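You operate a simulated robot arm through the tools that you are given. There is no shell and no other tool.

Carry out the task below with a simulated robot arm. There is one attempt and no reset: what you move stays moved.

Task
Check both firing rates of the two-dot heater: run it on LOW, then HIGH, and leave it off on AUTO.
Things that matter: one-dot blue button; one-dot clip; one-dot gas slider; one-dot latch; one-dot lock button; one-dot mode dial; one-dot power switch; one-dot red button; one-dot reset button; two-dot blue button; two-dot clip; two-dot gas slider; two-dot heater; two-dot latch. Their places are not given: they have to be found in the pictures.

The check looks at the end state, three seconds after you hand in, the way a careful person would. Anything else that was tipped, shoved, dropped, spilled or broken makes it a failure.

Robot
A 7-joint arm with a three-finger gripper, fixed in place. Base frame: the origin is at the foot of the arm, x ahead of it, y to its left, z up. Readings come in m, degrees, newtons and seconds.
Its first joint turns from -166.0 to 166.0 degrees. Payload 2.69 kg.
Tool frame: the origin (TCP) lies between the finger pads and is the grasp point; the fingertips stand 0.03 m ahead of it; z points along the fingers, y is the line along which they close. The gripper opens to 0.128 m. The gripper's body begins 0.117 m behind the TCP.
Orientation is that of the tool frame in the base frame, as a unit quaternion [w, x, y, z]. With the fingers straight down and closing along the base's y, the tool's x points along the base's -x, its y along +y and its z along -z.

Tools
- The arm moves only by the tool step_arm. Its argument "deltas" is a list of rows, each an object of numbers (a shift or turn left out is 0, a gripper value left out holds the last): "dx", "dy", "dz": the shift along the tool's x, y, z in m; "wx", "wy", "wz": the turn, a rotation vector about the tool's x, y, z in degrees; "claw": the gripper command, from -1 (shut) to 1 (fully open), values between in proportion. In form: [{"dx": .., "dy": .., "dz": .., "wx": .., "wy": .., "wz": .., "claw": ..}, ...]. A call has 1 to 20 rows; each row is the pose to reach, as a shift and turn from the pose commanded when the call began, along the tool's axes at that moment. A row lasts 0.2 s, in which the tool goes at most 0.05 m and 8.6 degrees; a call with a longer step from one row to the next is refused whole, and so is a gripper value outside its range. A pose out of reach is approached as far as the arm can. The call stops where the force on the tool passes 90 N (or 10 N more than at its start, if that is more) or the arm is blocked; 0.2 s more then pass. Each finger halts on what it meets, pressing with about 24 N; the grip force reading is that of the motor and also rises with nothing between the fingers. The clock runs only during rows and for 0.2 s after the last one: add rows that repeat a pose to give the fingers time. The reply holds the time, the measured pose of the TCP, the force on the tool along the base axes, the opening and the grip force, in the units named above and with some noise, with the torque about the TCP (base axes, N m) and any sound that the robot's microphone picked up.
- Cameras (640 x 400 px; columns grow to the right, rows downward): "scene" is fixed at [0.2204, 0.4998, 1.9633]; the picture's right is [-0.83, -0.55, 0.00], its down [-0.27, 0.41, -0.87] and it looks along [0.48, -0.73, -0.49] (base axes); focal length 316 px, centre (320, 200). "wrist" rides on the gripper at [0.058, 0.054, -0.131] in the tool frame; the picture's right is [-0.68, 0.74, 0.00], its down [-0.62, -0.57, -0.55] and it looks along [-0.40, -0.37, 0.84] (tool axes); focal length 234 px, centre (320, 200).
- capture(camera): a new picture of that camera. It takes no simulated time.
- raise_lower(by): slides the trunk up (or, below 0, down) by that many m; the arm rides with it, the base frame stays. It gives what a move gives, with no picture.
- point_at(camera, pixels): there is no depth. For up to 12 entries [column, row, z] of the newest picture of that camera ("zoom" is the newest enlarged one), the place [x, y] in the base frame at which the ray of that pixel passes the height z, good to about 0.002 m. It takes no simulated time.
- zoom(camera, box): a new picture of the part [left, top, right, bottom] of that camera's present view, enlarged. It takes no simulated time.
- sign_off(): hands the job in; it is judged then, once.

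Open the gripper and draw the arm clear of the work before you hand the job in, unless the task says otherwise.

The tools are called after "Emit:" as name(argument=value, ...) on one line, values as JSON. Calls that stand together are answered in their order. step_arm: Moves the arm, as the interface text tells. Its arguments: {"type":"object","properties":{"deltas":{"type":"array","items":{"type":"object","properties":{"dx":{"type":"number"},"dy":{"type":"number"},"dz":{"type":"number"},"wx":{"type":"number"},"wy":{"type":"number"},"wz":{"type":"number"},"claw":{"type":"number"}}}}},"required":["deltas"]} The other tools are called the same way: raise_lower (by) slides the trunk up or down; capture (camera) takes a picture; point_at (camera, pixels) gives the place at which the rays of pixels pass given heights; zoom (camera, box) takes an enlarged picture of a part of a camera's view; sign_off () hands the job in.

At the start:

```text
time_s: 0.0
eef_pos: [0.7103, -0.1873, 1.5646]
tcp_rot: [-0.001, -0.001, 1.0, 0.0]
ft_force: [0.1, 0.1, 0.3]
moment: [0.01, 0.02, 0.0]
finger_gap: 0.1281
grasp_force: 0.1
trunk travel left (down, up): [-0.25, 0.1]
```

scene: 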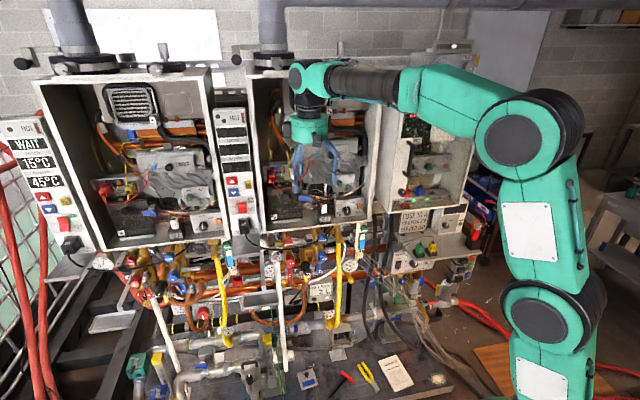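
wrist: 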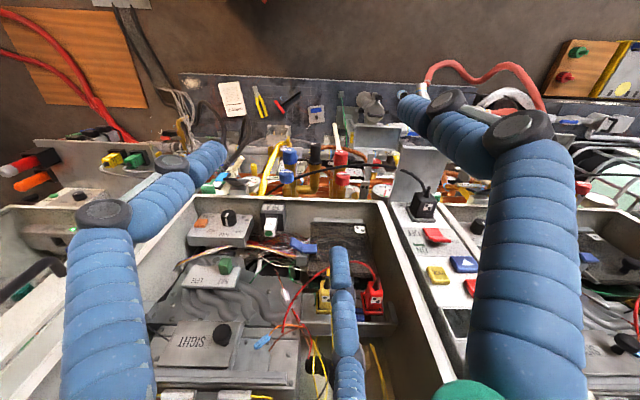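

The scene shows two heater cabinets side by side with panels; I will zoom in on several parts of the scene view to find the dots and controls.

Emit:
zoom(camera="scene", box=[0, 60, 160, 260])

Emit:
zoom(camera="scene", box=[80, 60, 240, 260])

Emit:
zoom(camera="scene", box=[200, 60, 400, 260])

Emit:
zoom(camera="scene", box=[100, 200, 300, 400])

Emit:
zoom(camera="scene", box=[250, 200, 500, 400])

```text
2.00 times, centred on (80, 160) of scene
```

zoom: 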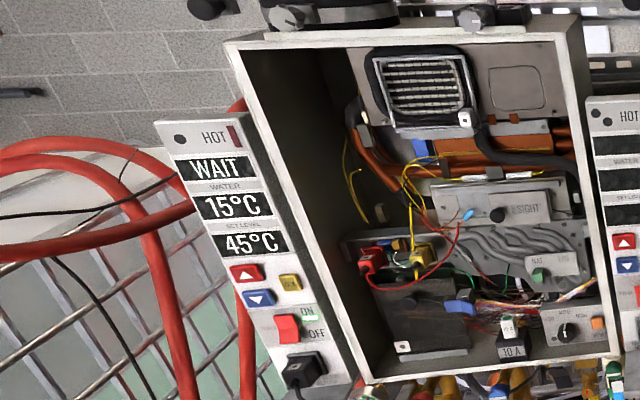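

```text
2.00 times, centred on (160, 160) of scene
```

zoom: 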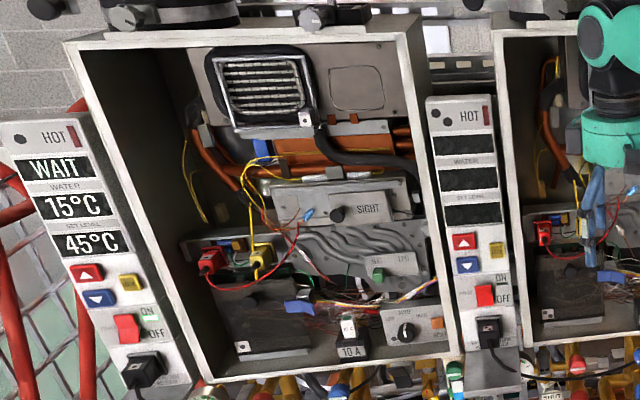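

```text
2.00 times, centred on (300, 160) of scene
```

zoom: 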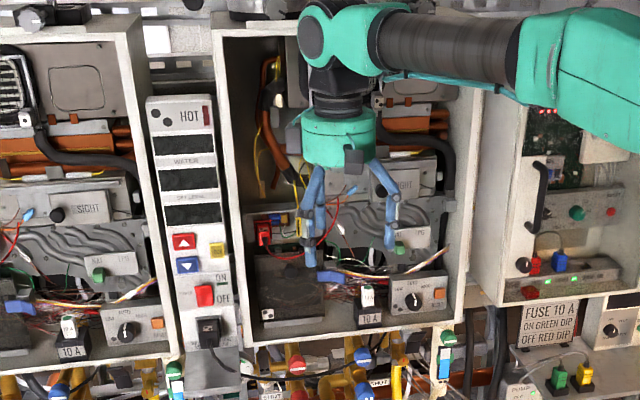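

```text
2.00 times, centred on (200, 300) of scene
```

zoom: 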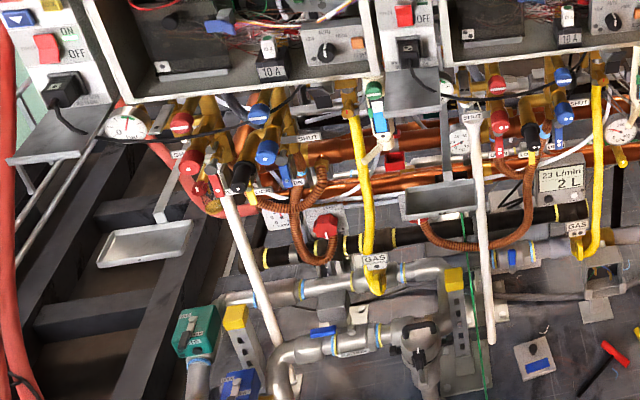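

```text
2.00 times, centred on (375, 300) of scene
```

zoom: 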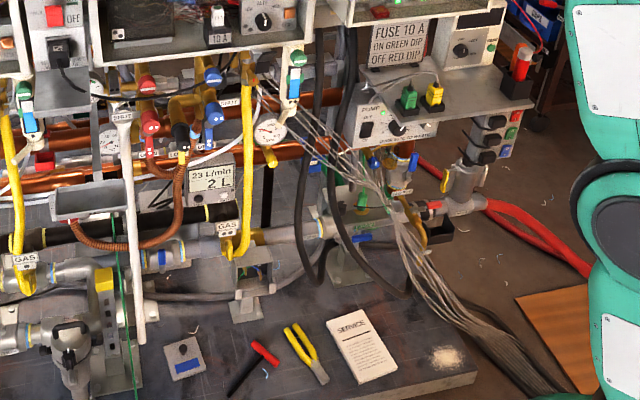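

The two-dot panel (dots at about (230,115)) is dark, with the two-dot heater being the middle cabinet; I zoom tighter on its controls and labels.

Emit:
zoom(camera="scene", box=[210, 100, 290, 150])

Emit:
zoom(camera="scene", box=[220, 170, 300, 220])

Emit:
zoom(camera="scene", box=[300, 180, 380, 230])

Emit:
zoom(camera="scene", box=[220, 220, 300, 270])

Emit:
zoom(camera="scene", box=[290, 220, 370, 270])

Emit:
zoom(camera="scene", box=[380, 190, 480, 252])

Emit:
zoom(camera="scene", box=[380, 100, 480, 162])

Emit:
zoom(camera="scene", box=[380, 150, 480, 212])

```text
8.00 times, centred on (250, 125) of scene
```

zoom: 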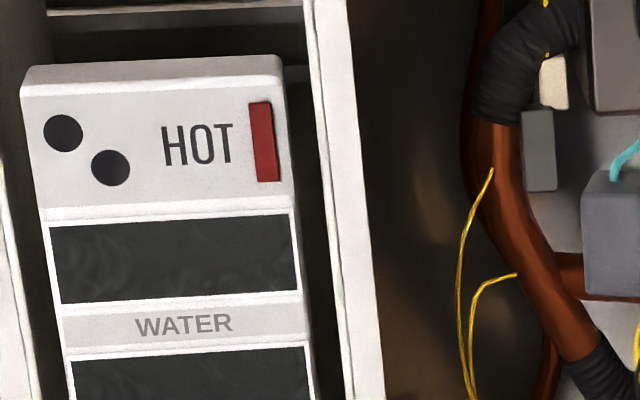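

```text
8.00 times, centred on (260, 195) of scene
```

zoom: 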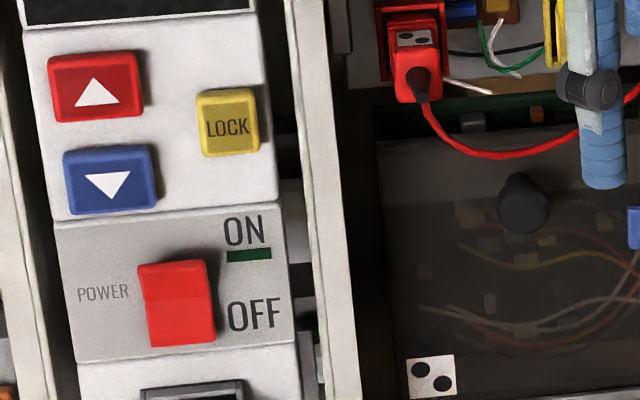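

```text
8.00 times, centred on (340, 205) of scene
```

zoom: 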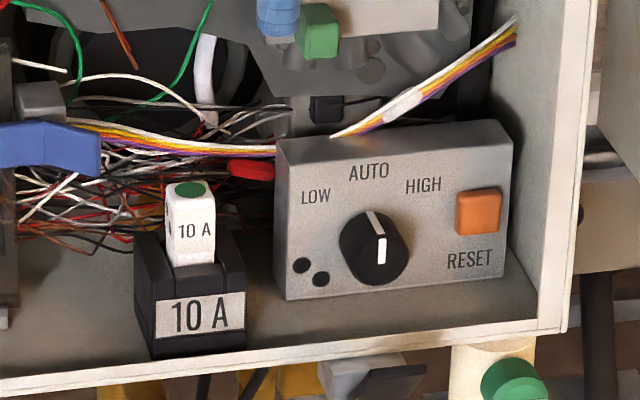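

```text
8.00 times, centred on (260, 245) of scene
```

zoom: 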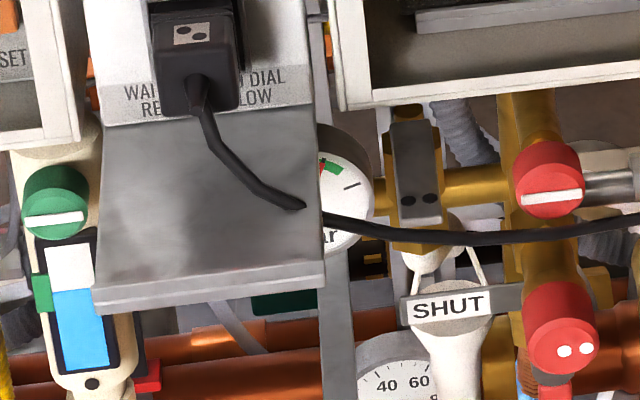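

```text
8.00 times, centred on (330, 245) of scene
```

zoom: 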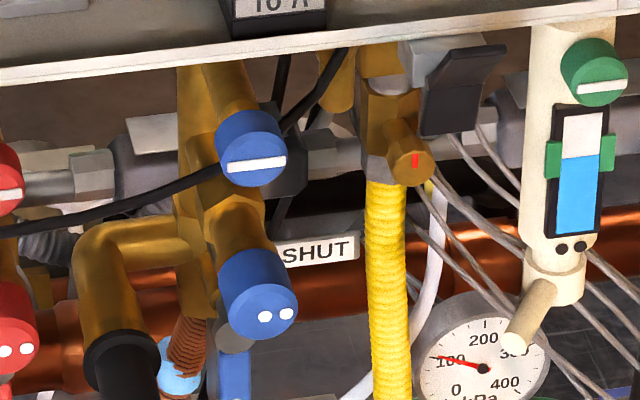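

```text
6.40 times, centred on (430, 221) of scene
```

zoom: 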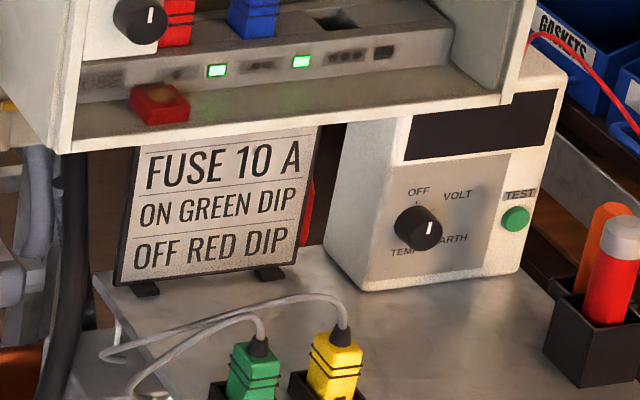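

```text
6.40 times, centred on (430, 131) of scene
```

zoom: 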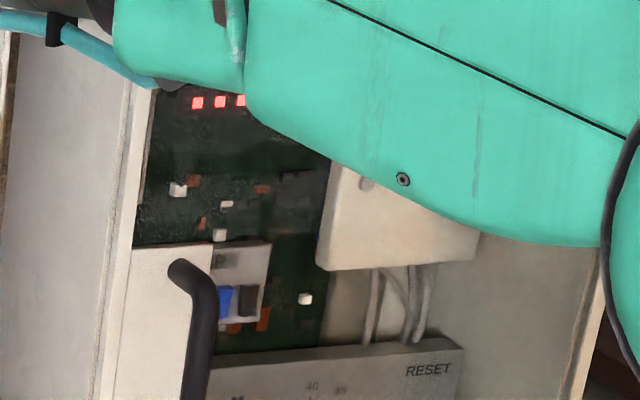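

```text
6.40 times, centred on (430, 181) of scene
```

zoom: 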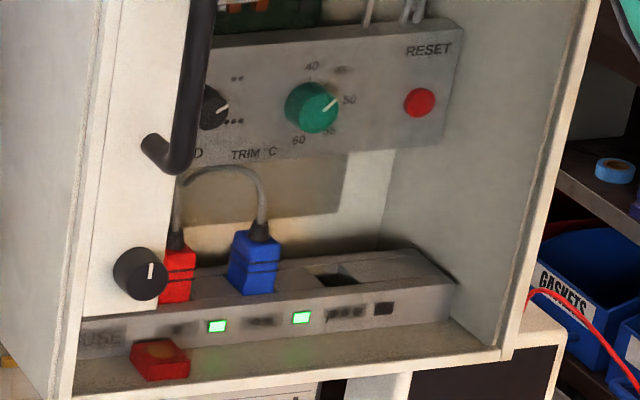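

The two-dot panel is unlit and its plug label partly reads "WAI.. DIAL / RE.. LOW"; I zoom around the remaining parts, including the one-dot panel for comparison.

Emit:
zoom(camera="scene", box=[225, 205, 265, 245])

Emit:
zoom(camera="scene", box=[40, 215, 120, 265])

Emit:
zoom(camera="scene", box=[30, 170, 110, 220])

Emit:
zoom(camera="scene", box=[0, 110, 80, 160])

Emit:
zoom(camera="scene", box=[150, 190, 230, 240])

Emit:
zoom(camera="scene", box=[90, 170, 170, 220])

Emit:
zoom(camera="scene", box=[270, 150, 390, 225])

Emit:
zoom(camera="scene", box=[240, 60, 400, 160])

Emit:
zoom(camera="scene", box=[380, 235, 480, 298])

Emit:
zoom(camera="scene", box=[140, 230, 240, 292])

Emit:
zoom(camera="scene", box=[230, 255, 350, 330])

Emit:
zoom(camera="scene", box=[270, 330, 430, 400])

```text
10.00 times, centred on (245, 225) of scene
```

zoom: 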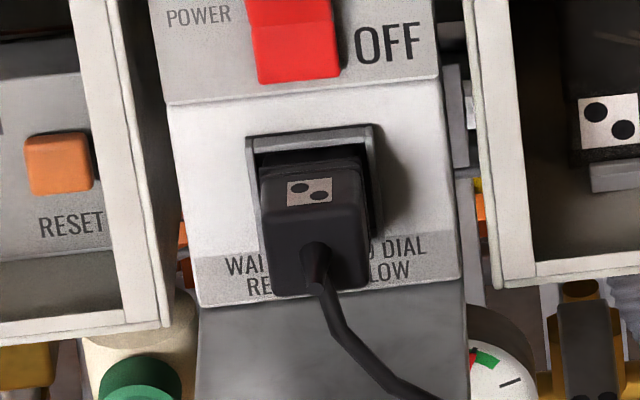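

```text
8.00 times, centred on (80, 240) of scene
```

zoom: 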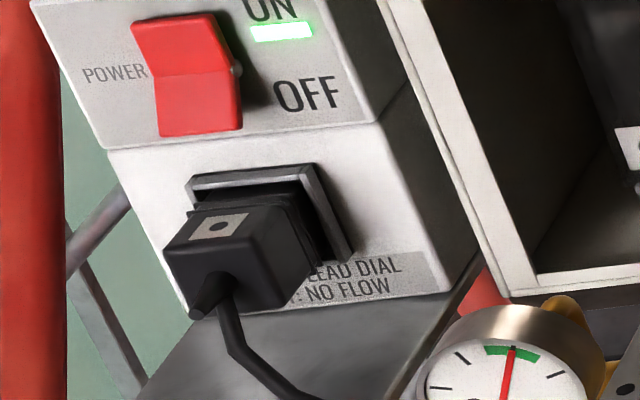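

```text
8.00 times, centred on (70, 195) of scene
```

zoom: 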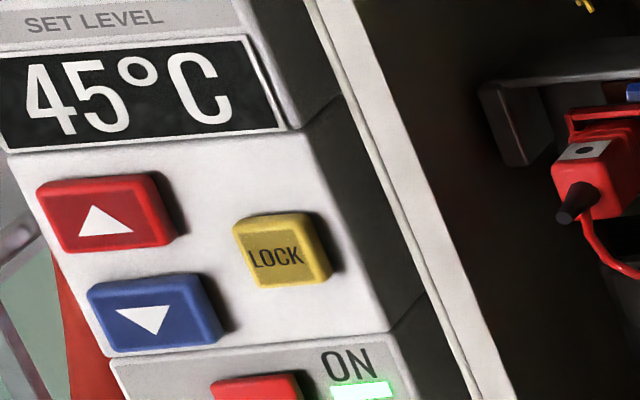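

```text
8.00 times, centred on (40, 135) of scene
```

zoom: 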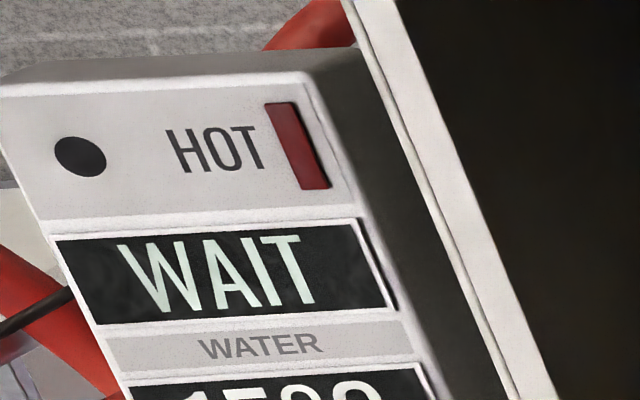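

```text
8.00 times, centred on (190, 215) of scene
```

zoom: 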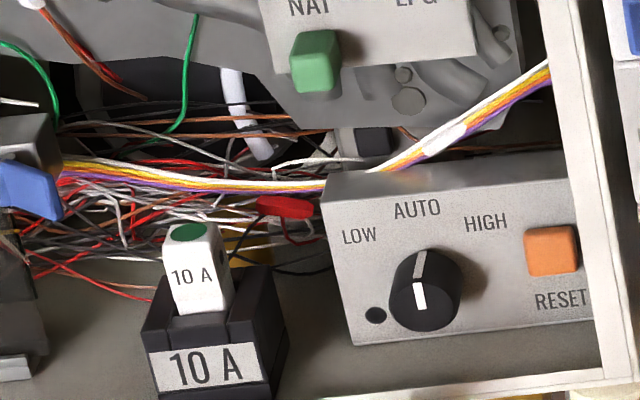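

```text
8.00 times, centred on (130, 195) of scene
```

zoom: 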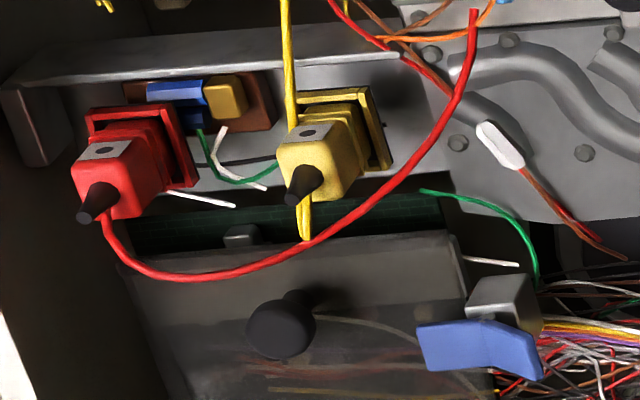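

```text
5.33 times, centred on (330, 188) of scene
```

zoom: 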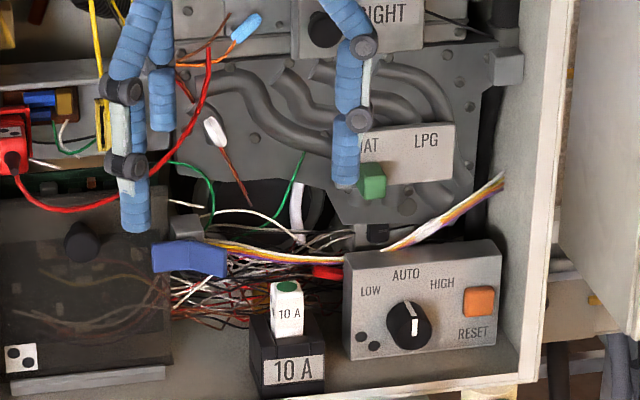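

```text
4.00 times, centred on (320, 110) of scene
```

zoom: 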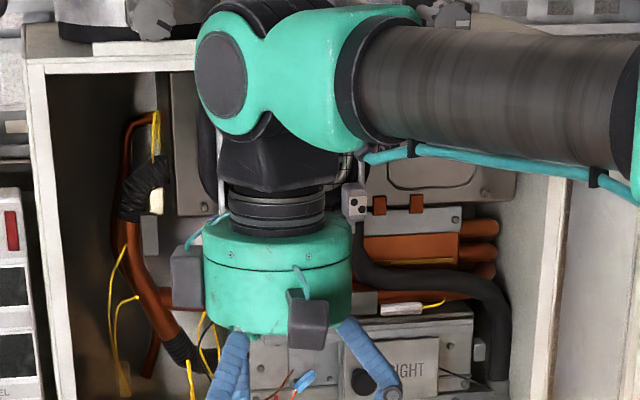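

```text
6.35 times, centred on (430, 266) of scene
```

zoom: 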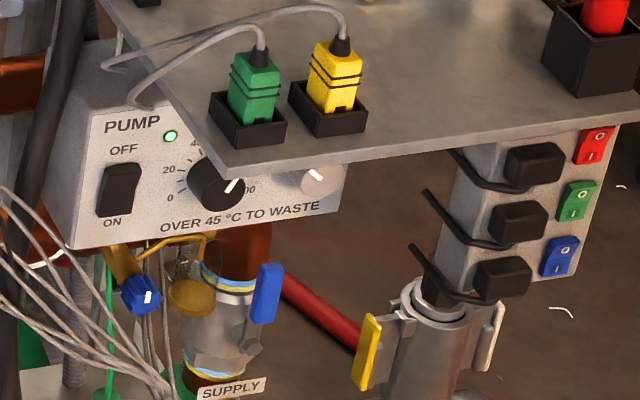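

```text
6.40 times, centred on (190, 261) of scene
```

zoom: 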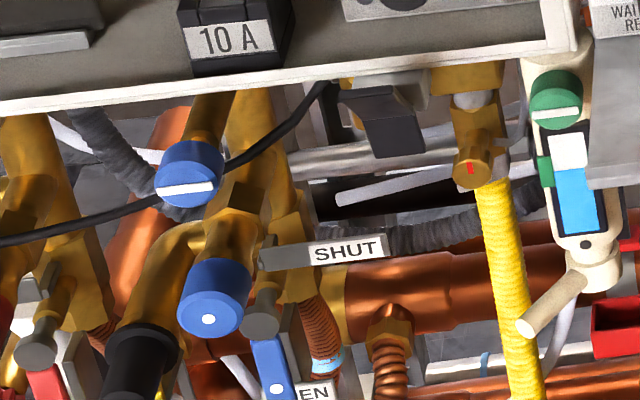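

```text
5.33 times, centred on (290, 292) of scene
```

zoom: 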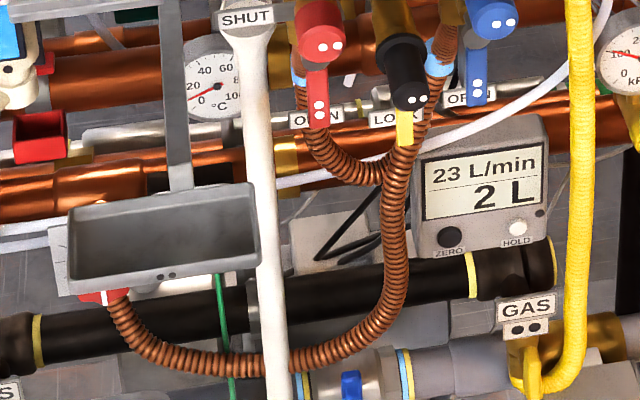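

```text
4.00 times, centred on (350, 365) of scene
```

zoom: 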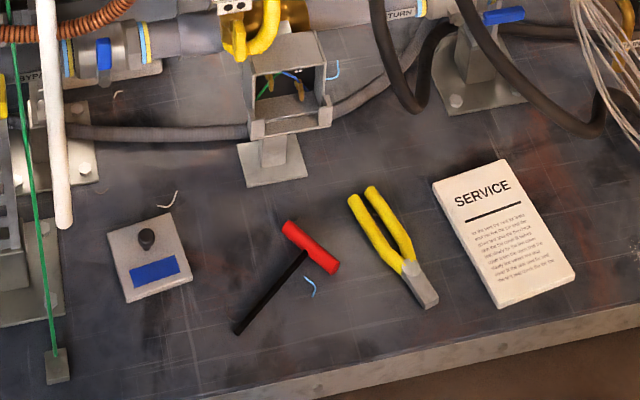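

The label appears to read "WAIT: LEAD, DIAL / RE..: NO FLOW". I now look closely with the wrist camera at the two-dot cabinet from its present place.

Emit:
capture(camera="wrist")

Emit:
zoom(camera="wrist", box=[380, 160, 500, 310])

Emit:
zoom(camera="wrist", box=[170, 190, 300, 270])

Emit:
zoom(camera="wrist", box=[140, 240, 270, 320])

Emit:
zoom(camera="wrist", box=[280, 210, 410, 290])

Emit:
zoom(camera="wrist", box=[250, 130, 410, 230])

Emit:
zoom(camera="wrist", box=[180, 70, 340, 170])

Emit:
zoom(camera="wrist", box=[0, 120, 160, 220])

Emit:
zoom(camera="wrist", box=[480, 0, 640, 100])

```text
taken
```

wrist: 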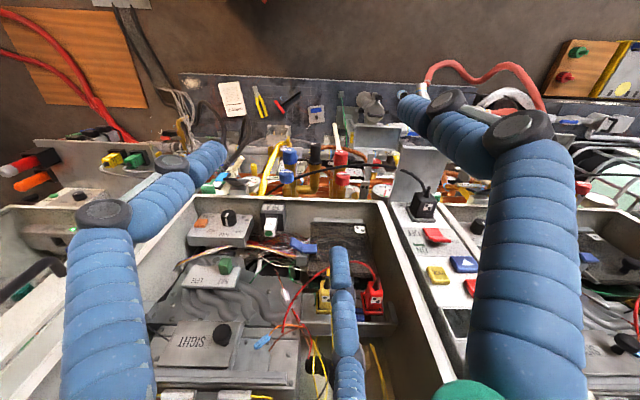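

```text
2.67 times, centred on (440, 235) of wrist
```

zoom: 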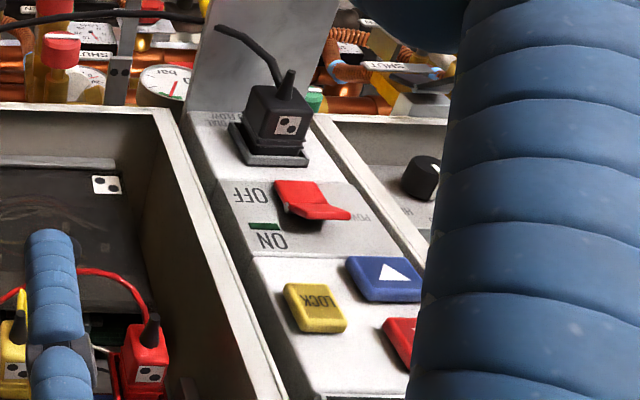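

```text
4.92 times, centred on (235, 230) of wrist
```

zoom: 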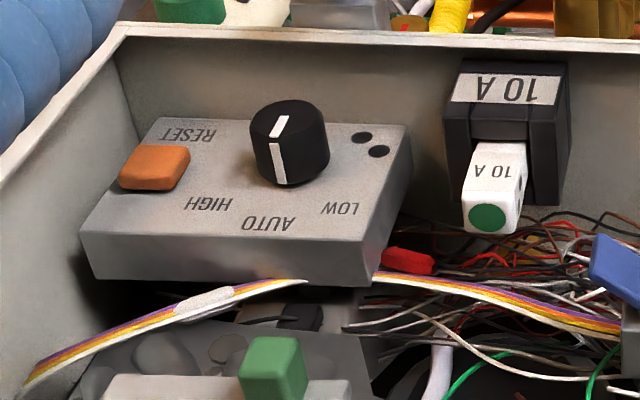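

```text
4.92 times, centred on (205, 280) of wrist
```

zoom: 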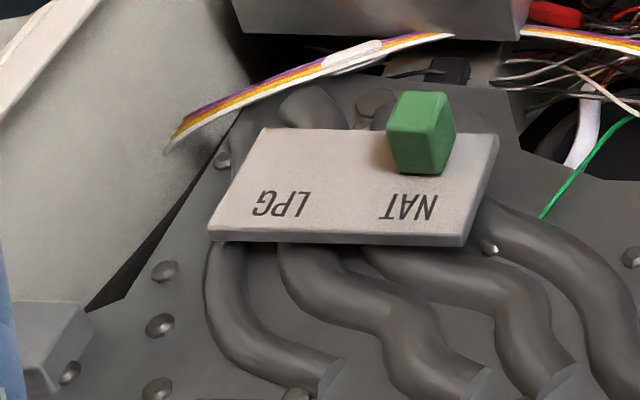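

```text
4.92 times, centred on (345, 250) of wrist
```

zoom: 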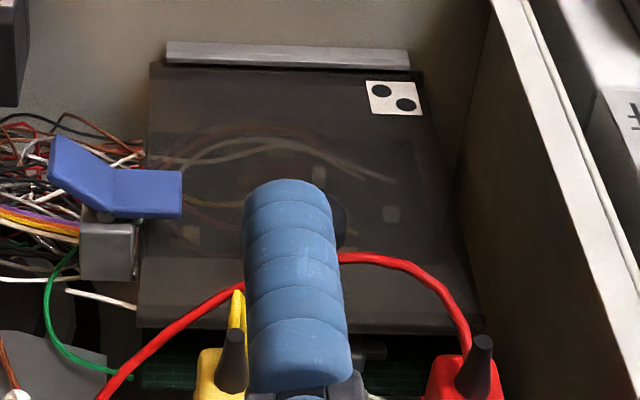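

```text
4.00 times, centred on (330, 180) of wrist
```

zoom: 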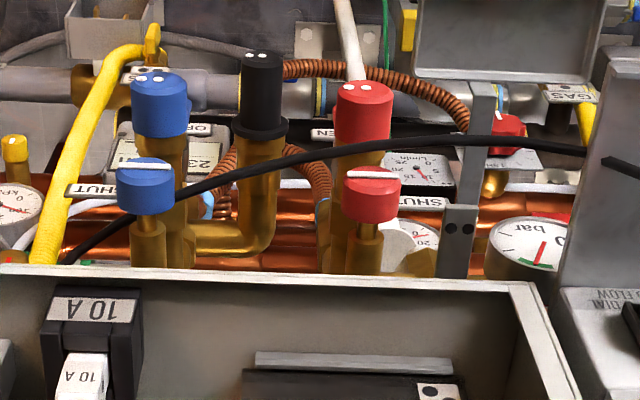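

```text
4.00 times, centred on (260, 120) of wrist
```

zoom: 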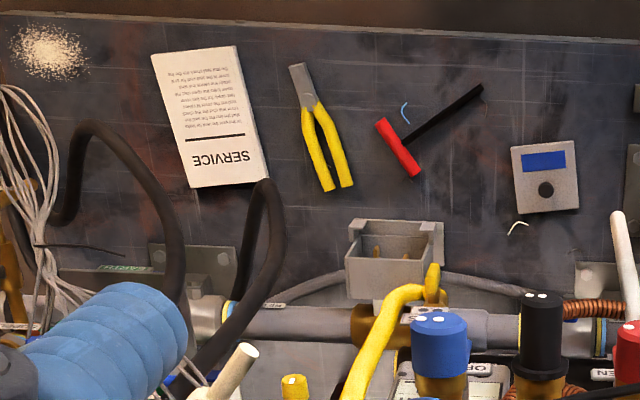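

```text
4.00 times, centred on (80, 170) of wrist
```

zoom: 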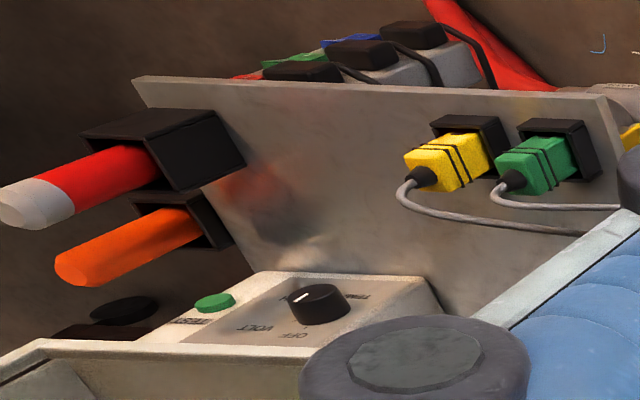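

```text
4.00 times, centred on (560, 50) of wrist
```

zoom: 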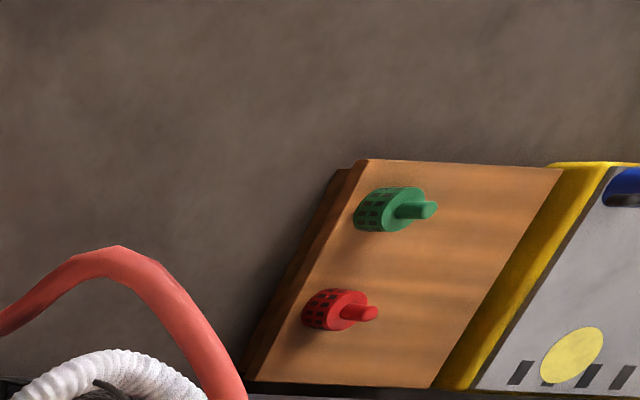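

I have matching features in both views; I now cast rays of the two-dot power switch, LOCK button, dial and reset button from both cameras at a few heights to triangulate them.

Emit:
point_at(camera="scene", pixels=[[242.2, 207.5, 1.0], [242.2, 207.5, 1.4], [248.5, 185.25, 1.0], [248.5, 185.25, 1.4], [346.6, 211, 1.0], [346.6, 211, 1.4], [359.75, 206.5, 1.0], [359.75, 206.5, 1.4], [323.75, 203.5, 1.0], [323.75, 203.5, 1.4]])

Emit:
point_at(camera="wrist", pixels=[[436.2, 236.1, 1.0], [436.2, 236.1, 1.4], [438.1, 275.1, 1.0], [438.1, 275.1, 1.4], [228.9, 217.8, 1.0], [228.9, 217.8, 1.4], [201.5, 223.3, 1.0], [201.5, 223.3, 1.4], [269.6, 233.5, 1.0], [269.6, 233.5, 1.4]])

```text
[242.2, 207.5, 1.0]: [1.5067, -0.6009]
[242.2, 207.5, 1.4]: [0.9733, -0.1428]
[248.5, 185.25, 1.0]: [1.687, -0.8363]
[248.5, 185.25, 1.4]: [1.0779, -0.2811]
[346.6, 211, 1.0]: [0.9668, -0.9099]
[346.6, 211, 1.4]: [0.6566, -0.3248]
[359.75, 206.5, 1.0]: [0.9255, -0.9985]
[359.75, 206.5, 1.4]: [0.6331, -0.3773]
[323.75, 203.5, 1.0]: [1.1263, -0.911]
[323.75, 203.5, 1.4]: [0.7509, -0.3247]
```

```text
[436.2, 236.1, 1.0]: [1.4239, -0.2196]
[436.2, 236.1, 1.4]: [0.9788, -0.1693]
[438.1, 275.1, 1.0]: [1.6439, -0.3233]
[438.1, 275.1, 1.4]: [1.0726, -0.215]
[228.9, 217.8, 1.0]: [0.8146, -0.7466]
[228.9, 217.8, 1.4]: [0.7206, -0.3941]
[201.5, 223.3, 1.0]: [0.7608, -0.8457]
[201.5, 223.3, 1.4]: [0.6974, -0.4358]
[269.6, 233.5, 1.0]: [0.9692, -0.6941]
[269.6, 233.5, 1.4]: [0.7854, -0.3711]
```

Triangulation gives the power switch near (1.008,-0.173,1.374), dial near (0.749,-0.499,1.281), reset near (0.714,-0.55,1.289), so the wall faces about (-0.8,0.6). I zoom on the cabinet corners in both views to fix the wall direction.

Emit:
zoom(camera="scene", box=[240, 215, 288, 245])

Emit:
zoom(camera="scene", box=[350, 200, 398, 230])

Emit:
zoom(camera="wrist", box=[160, 180, 224, 220])

Emit:
zoom(camera="wrist", box=[360, 180, 424, 220])

```text
13.33 times, centred on (264, 230) of scene
```

zoom: 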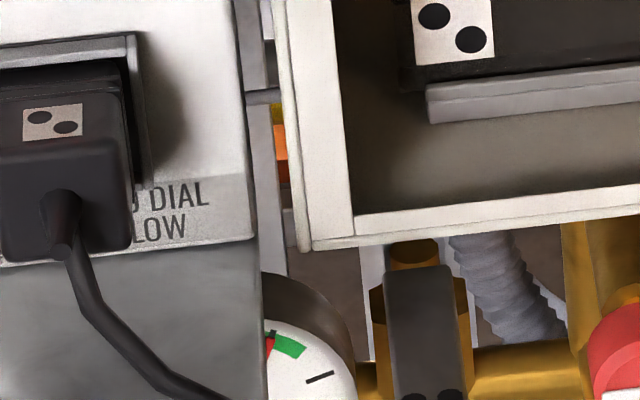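

```text
13.33 times, centred on (374, 215) of scene
```

zoom: 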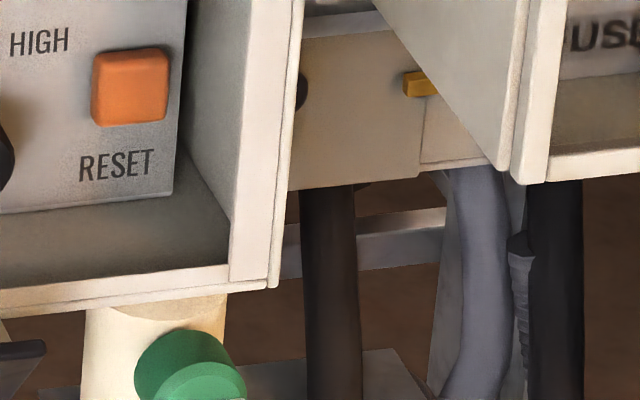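

```text
10.00 times, centred on (192, 200) of wrist
```

zoom: 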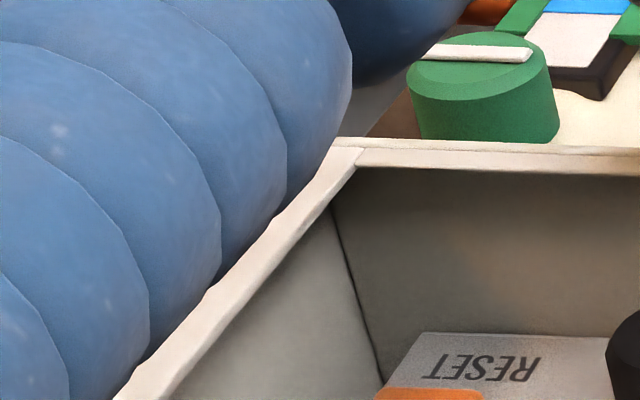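

```text
10.00 times, centred on (392, 200) of wrist
```

zoom: 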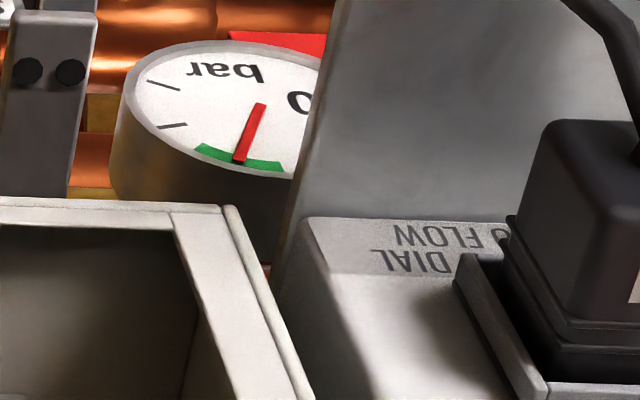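

I cast rays for the inner bottom corners of the two-dot cabinet's opening from both views.

Emit:
point_at(camera="scene", pixels=[[266.475, 231.125, 1.2], [266.475, 231.125, 1.4], [367.1, 219.65, 1.2], [367.1, 219.65, 1.4]])

Emit:
point_at(camera="wrist", pixels=[[377.5, 202.5, 1.2], [377.5, 202.5, 1.4], [195.8, 196.3, 1.2], [195.8, 196.3, 1.4]])

```text
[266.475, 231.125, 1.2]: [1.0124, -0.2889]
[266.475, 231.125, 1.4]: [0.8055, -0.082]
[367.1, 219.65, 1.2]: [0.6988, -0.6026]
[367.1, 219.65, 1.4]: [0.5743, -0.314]
```

```text
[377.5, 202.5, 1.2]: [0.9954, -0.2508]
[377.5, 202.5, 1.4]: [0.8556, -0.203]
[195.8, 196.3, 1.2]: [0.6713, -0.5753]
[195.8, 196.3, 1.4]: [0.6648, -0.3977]
```

The cabinet rim corners come out at (0.962,-0.239,1.248) and (0.669,-0.533,1.248), so the wall runs at exactly 45° and the "into wall" direction is (0.707,-0.707,0). I turn the tool in place to point horizontally at the wall (half the turn first).

Emit:
step_arm(deltas=[{"wx": 2.93, "wy": -7.075, "wz": 2.93}, {"wx": 5.86, "wy": -14.15, "wz": 5.86}, {"wx": 8.79, "wy": -21.225, "wz": 8.79}, {"wx": 11.72, "wy": -28.3, "wz": 11.72}, {"wx": 14.65, "wy": -35.375, "wz": 14.65}, {"wx": 17.58, "wy": -42.45, "wz": 17.58}, {"wx": 17.58, "wy": -42.45, "wz": 17.58}])

```text
time_s: 1.6
eef_pos: [0.7091, -0.1863, 1.5664]
tcp_rot: [0.36, 0.149, 0.909, -0.149]
ft_force: [-0.1, 0.0, 0.9]
moment: [0.0, -0.02, 0.0]
finger_gap: 0.128
grasp_force: 0.0
trunk travel left (down, up): [-0.25, 0.1]
```

The first half turned cleanly with no force; I finish the turn with the same axis.

Emit:
step_arm(deltas=[{"wx": 2.93, "wy": -7.075, "wz": 2.93}, {"wx": 5.86, "wy": -14.15, "wz": 5.86}, {"wx": 8.79, "wy": -21.225, "wz": 8.79}, {"wx": 11.72, "wy": -28.3, "wz": 11.72}, {"wx": 14.65, "wy": -35.375, "wz": 14.65}, {"wx": 17.58, "wy": -42.45, "wz": 17.58}, {"wx": 17.58, "wy": -42.45, "wz": 17.58}])

Emit:
capture(camera="wrist")

Emit:
capture(camera="scene")

```text
time_s: 3.2
eef_pos: [0.7091, -0.1871, 1.5657]
tcp_rot: [0.653, 0.271, 0.654, -0.27]
ft_force: [-0.3, 0.2, 0.1]
moment: [-0.01, 0.02, -0.04]
finger_gap: 0.1282
grasp_force: 0.0
trunk travel left (down, up): [-0.25, 0.1]
```

```text
taken
```

wrist: 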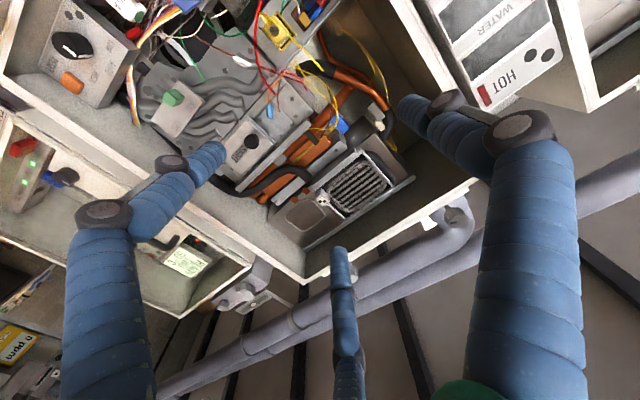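

```text
taken
```

scene: 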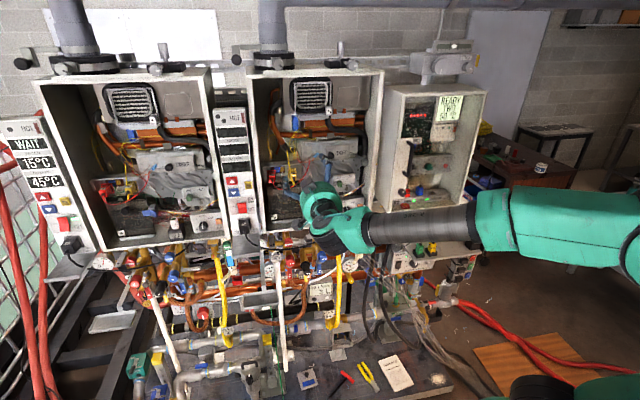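

The tool now points at the wall, and the right-hand cabinet's display at (448,108) has become visible; I zoom on it and its surroundings.

Emit:
zoom(camera="scene", box=[395, 85, 491, 145])

Emit:
zoom(camera="scene", box=[425, 90, 473, 120])

Emit:
zoom(camera="scene", box=[240, 70, 400, 170])

Emit:
zoom(camera="wrist", box=[100, 0, 420, 200])

```text
6.67 times, centred on (443, 115) of scene
```

zoom: 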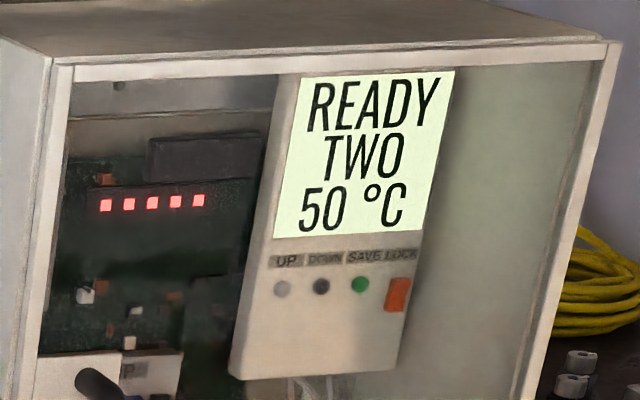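

```text
13.33 times, centred on (449, 105) of scene
```

zoom: 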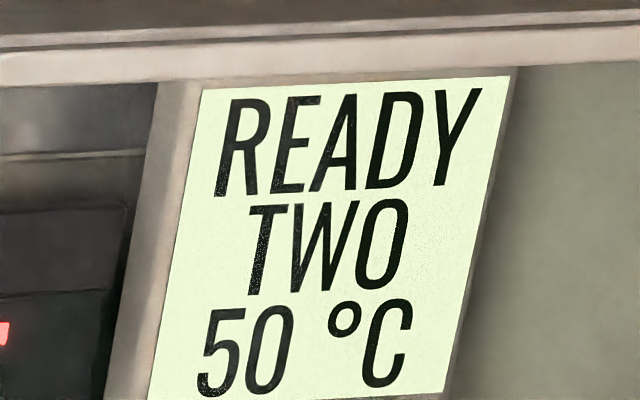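

```text
4.00 times, centred on (320, 120) of scene
```

zoom: 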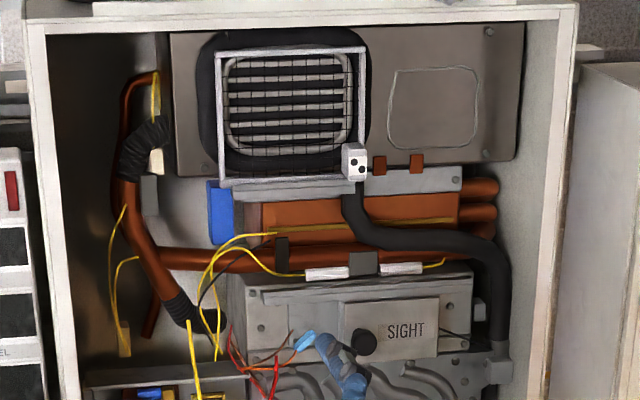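

```text
2.00 times, centred on (260, 100) of wrist
```

zoom: 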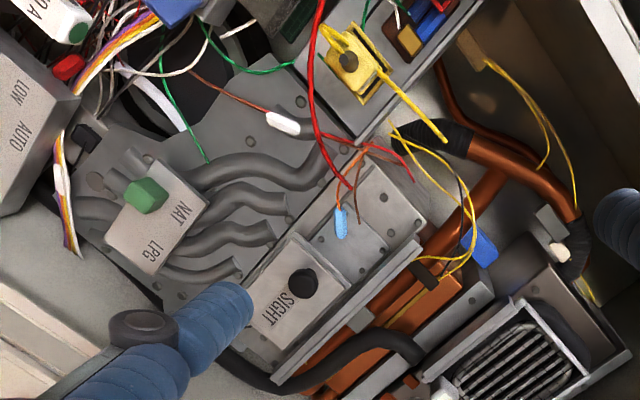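

The right-hand cabinet is a controller reading "READY TWO 50 °C" and it has a dial labelled "..D" with dot marks, presumably the LEAD dial named on the console label; I zoom on it.

Emit:
zoom(camera="scene", box=[390, 140, 470, 190])

Emit:
zoom(camera="scene", box=[395, 145, 435, 170])

Emit:
zoom(camera="scene", box=[380, 170, 460, 220])

Emit:
zoom(camera="wrist", box=[0, 100, 240, 320])

Emit:
zoom(camera="scene", box=[380, 230, 460, 280])

Emit:
zoom(camera="wrist", box=[0, 300, 60, 400])

```text
8.00 times, centred on (430, 165) of scene
```

zoom: 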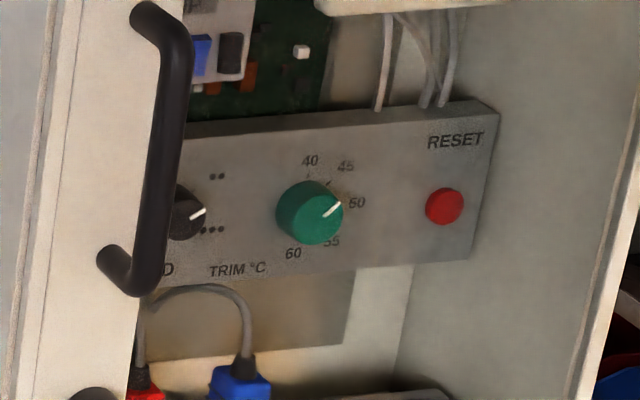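

```text
16.00 times, centred on (415, 158) of scene
```

zoom: 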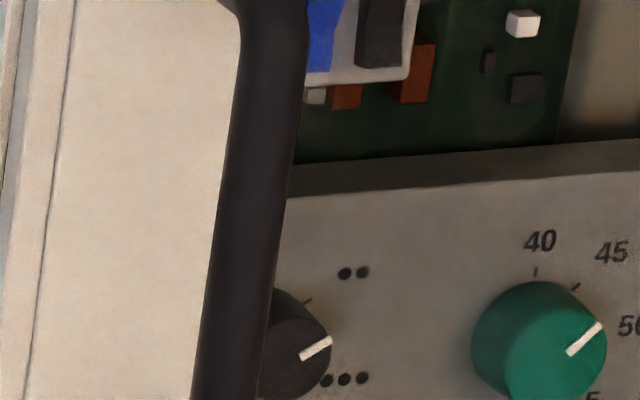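

```text
8.00 times, centred on (420, 195) of scene
```

zoom: 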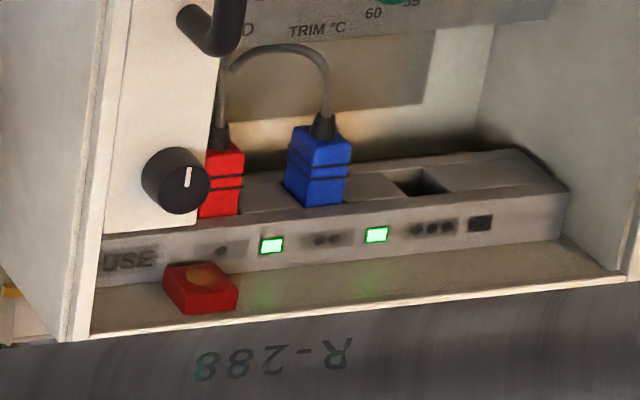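

```text
1.82 times, centred on (120, 210) of wrist
```

zoom: 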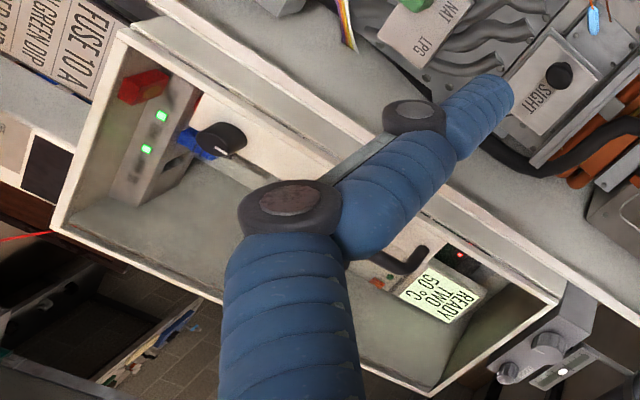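

```text
8.00 times, centred on (420, 255) of scene
```

zoom: 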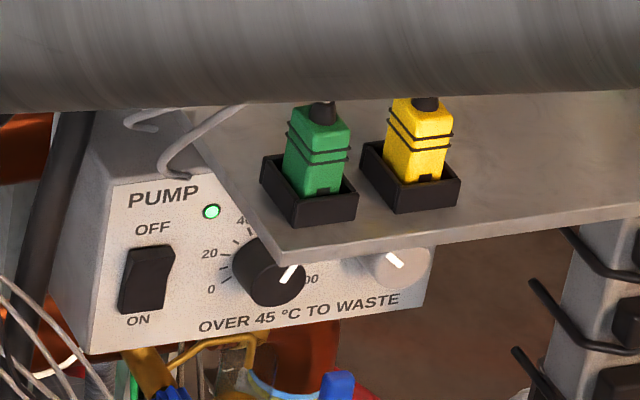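

```text
4.00 times, centred on (30, 350) of wrist
```

zoom: 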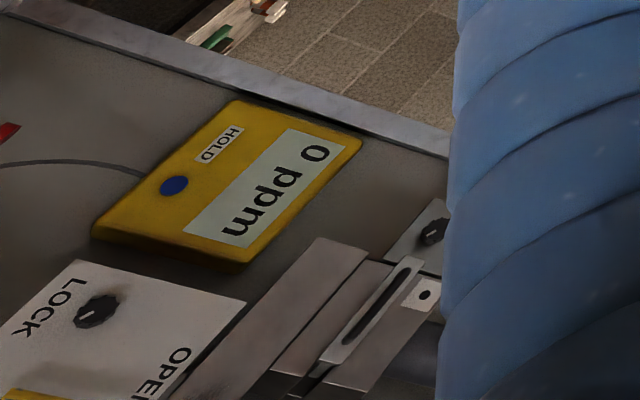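

The LEAD dial appears to be on two dots, matching "READY TWO", and the pump lamp is on. I check the water and gas valves under the two-dot cabinet before powering anything.

Emit:
zoom(camera="scene", box=[260, 235, 340, 285])

Emit:
zoom(camera="scene", box=[280, 260, 340, 298])

Emit:
zoom(camera="scene", box=[150, 245, 230, 295])

Emit:
zoom(camera="scene", box=[320, 230, 400, 280])

Emit:
zoom(camera="scene", box=[200, 280, 340, 370])

Emit:
zoom(camera="scene", box=[120, 300, 260, 400])

Emit:
zoom(camera="scene", box=[340, 255, 460, 330])

Emit:
zoom(camera="scene", box=[90, 240, 170, 290])

```text
8.00 times, centred on (300, 260) of scene
```

zoom: 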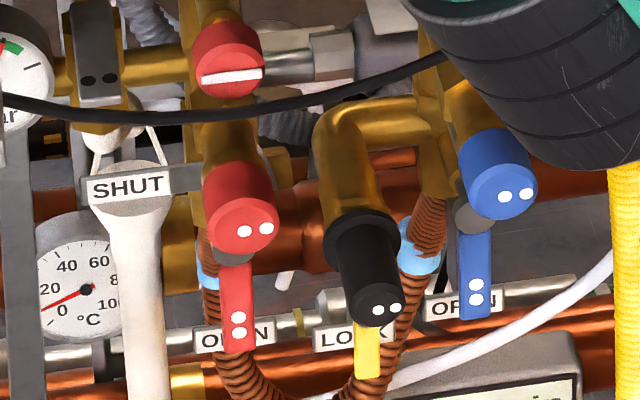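

```text
10.53 times, centred on (310, 279) of scene
```

zoom: 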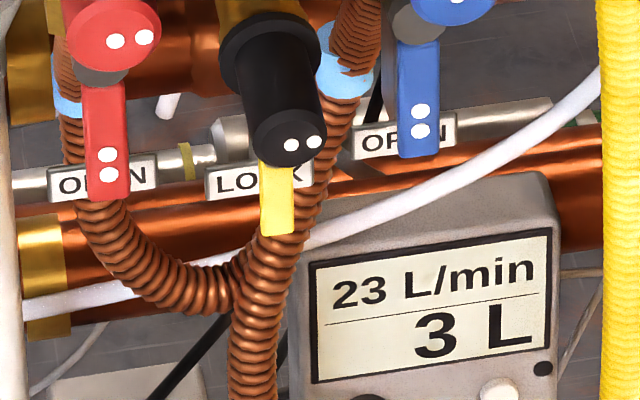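

```text
8.00 times, centred on (190, 270) of scene
```

zoom: 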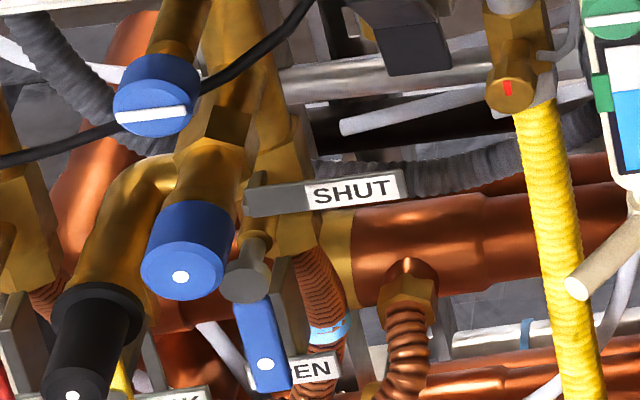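

```text
8.00 times, centred on (360, 255) of scene
```

zoom: 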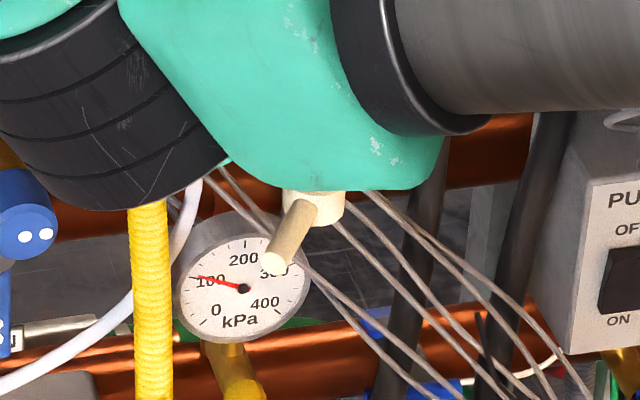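

```text
4.44 times, centred on (270, 325) of scene
```

zoom: 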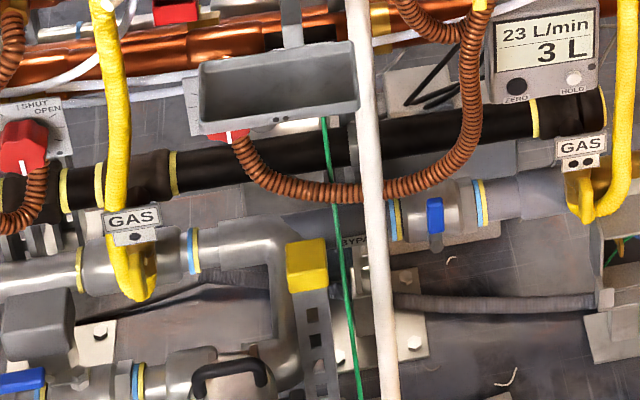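

```text
4.00 times, centred on (190, 350) of scene
```

zoom: 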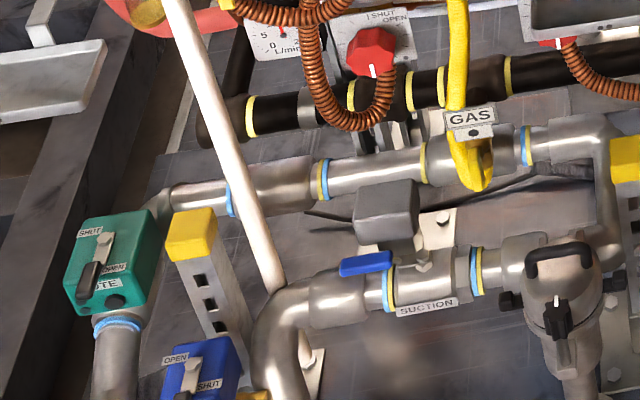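

```text
5.33 times, centred on (400, 292) of scene
```

zoom: 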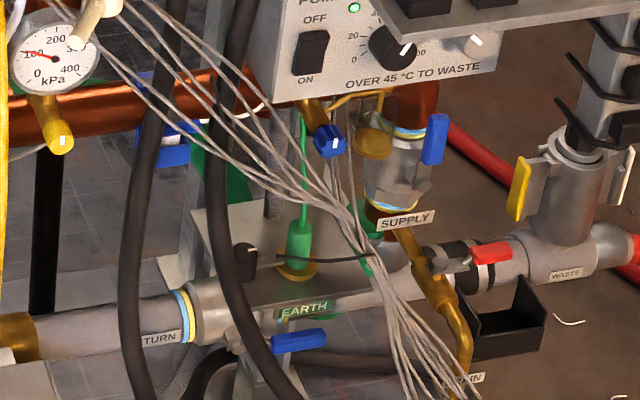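

```text
8.00 times, centred on (130, 265) of scene
```

zoom: 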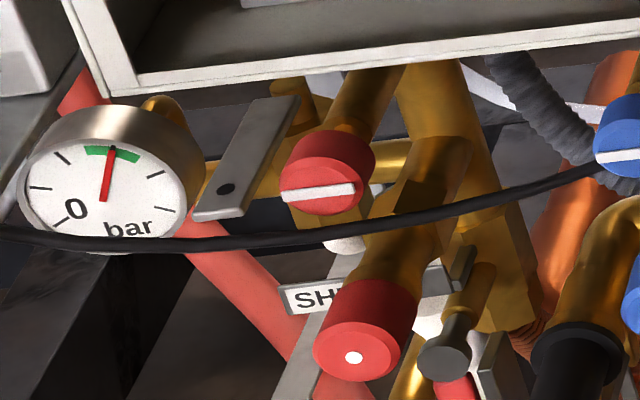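

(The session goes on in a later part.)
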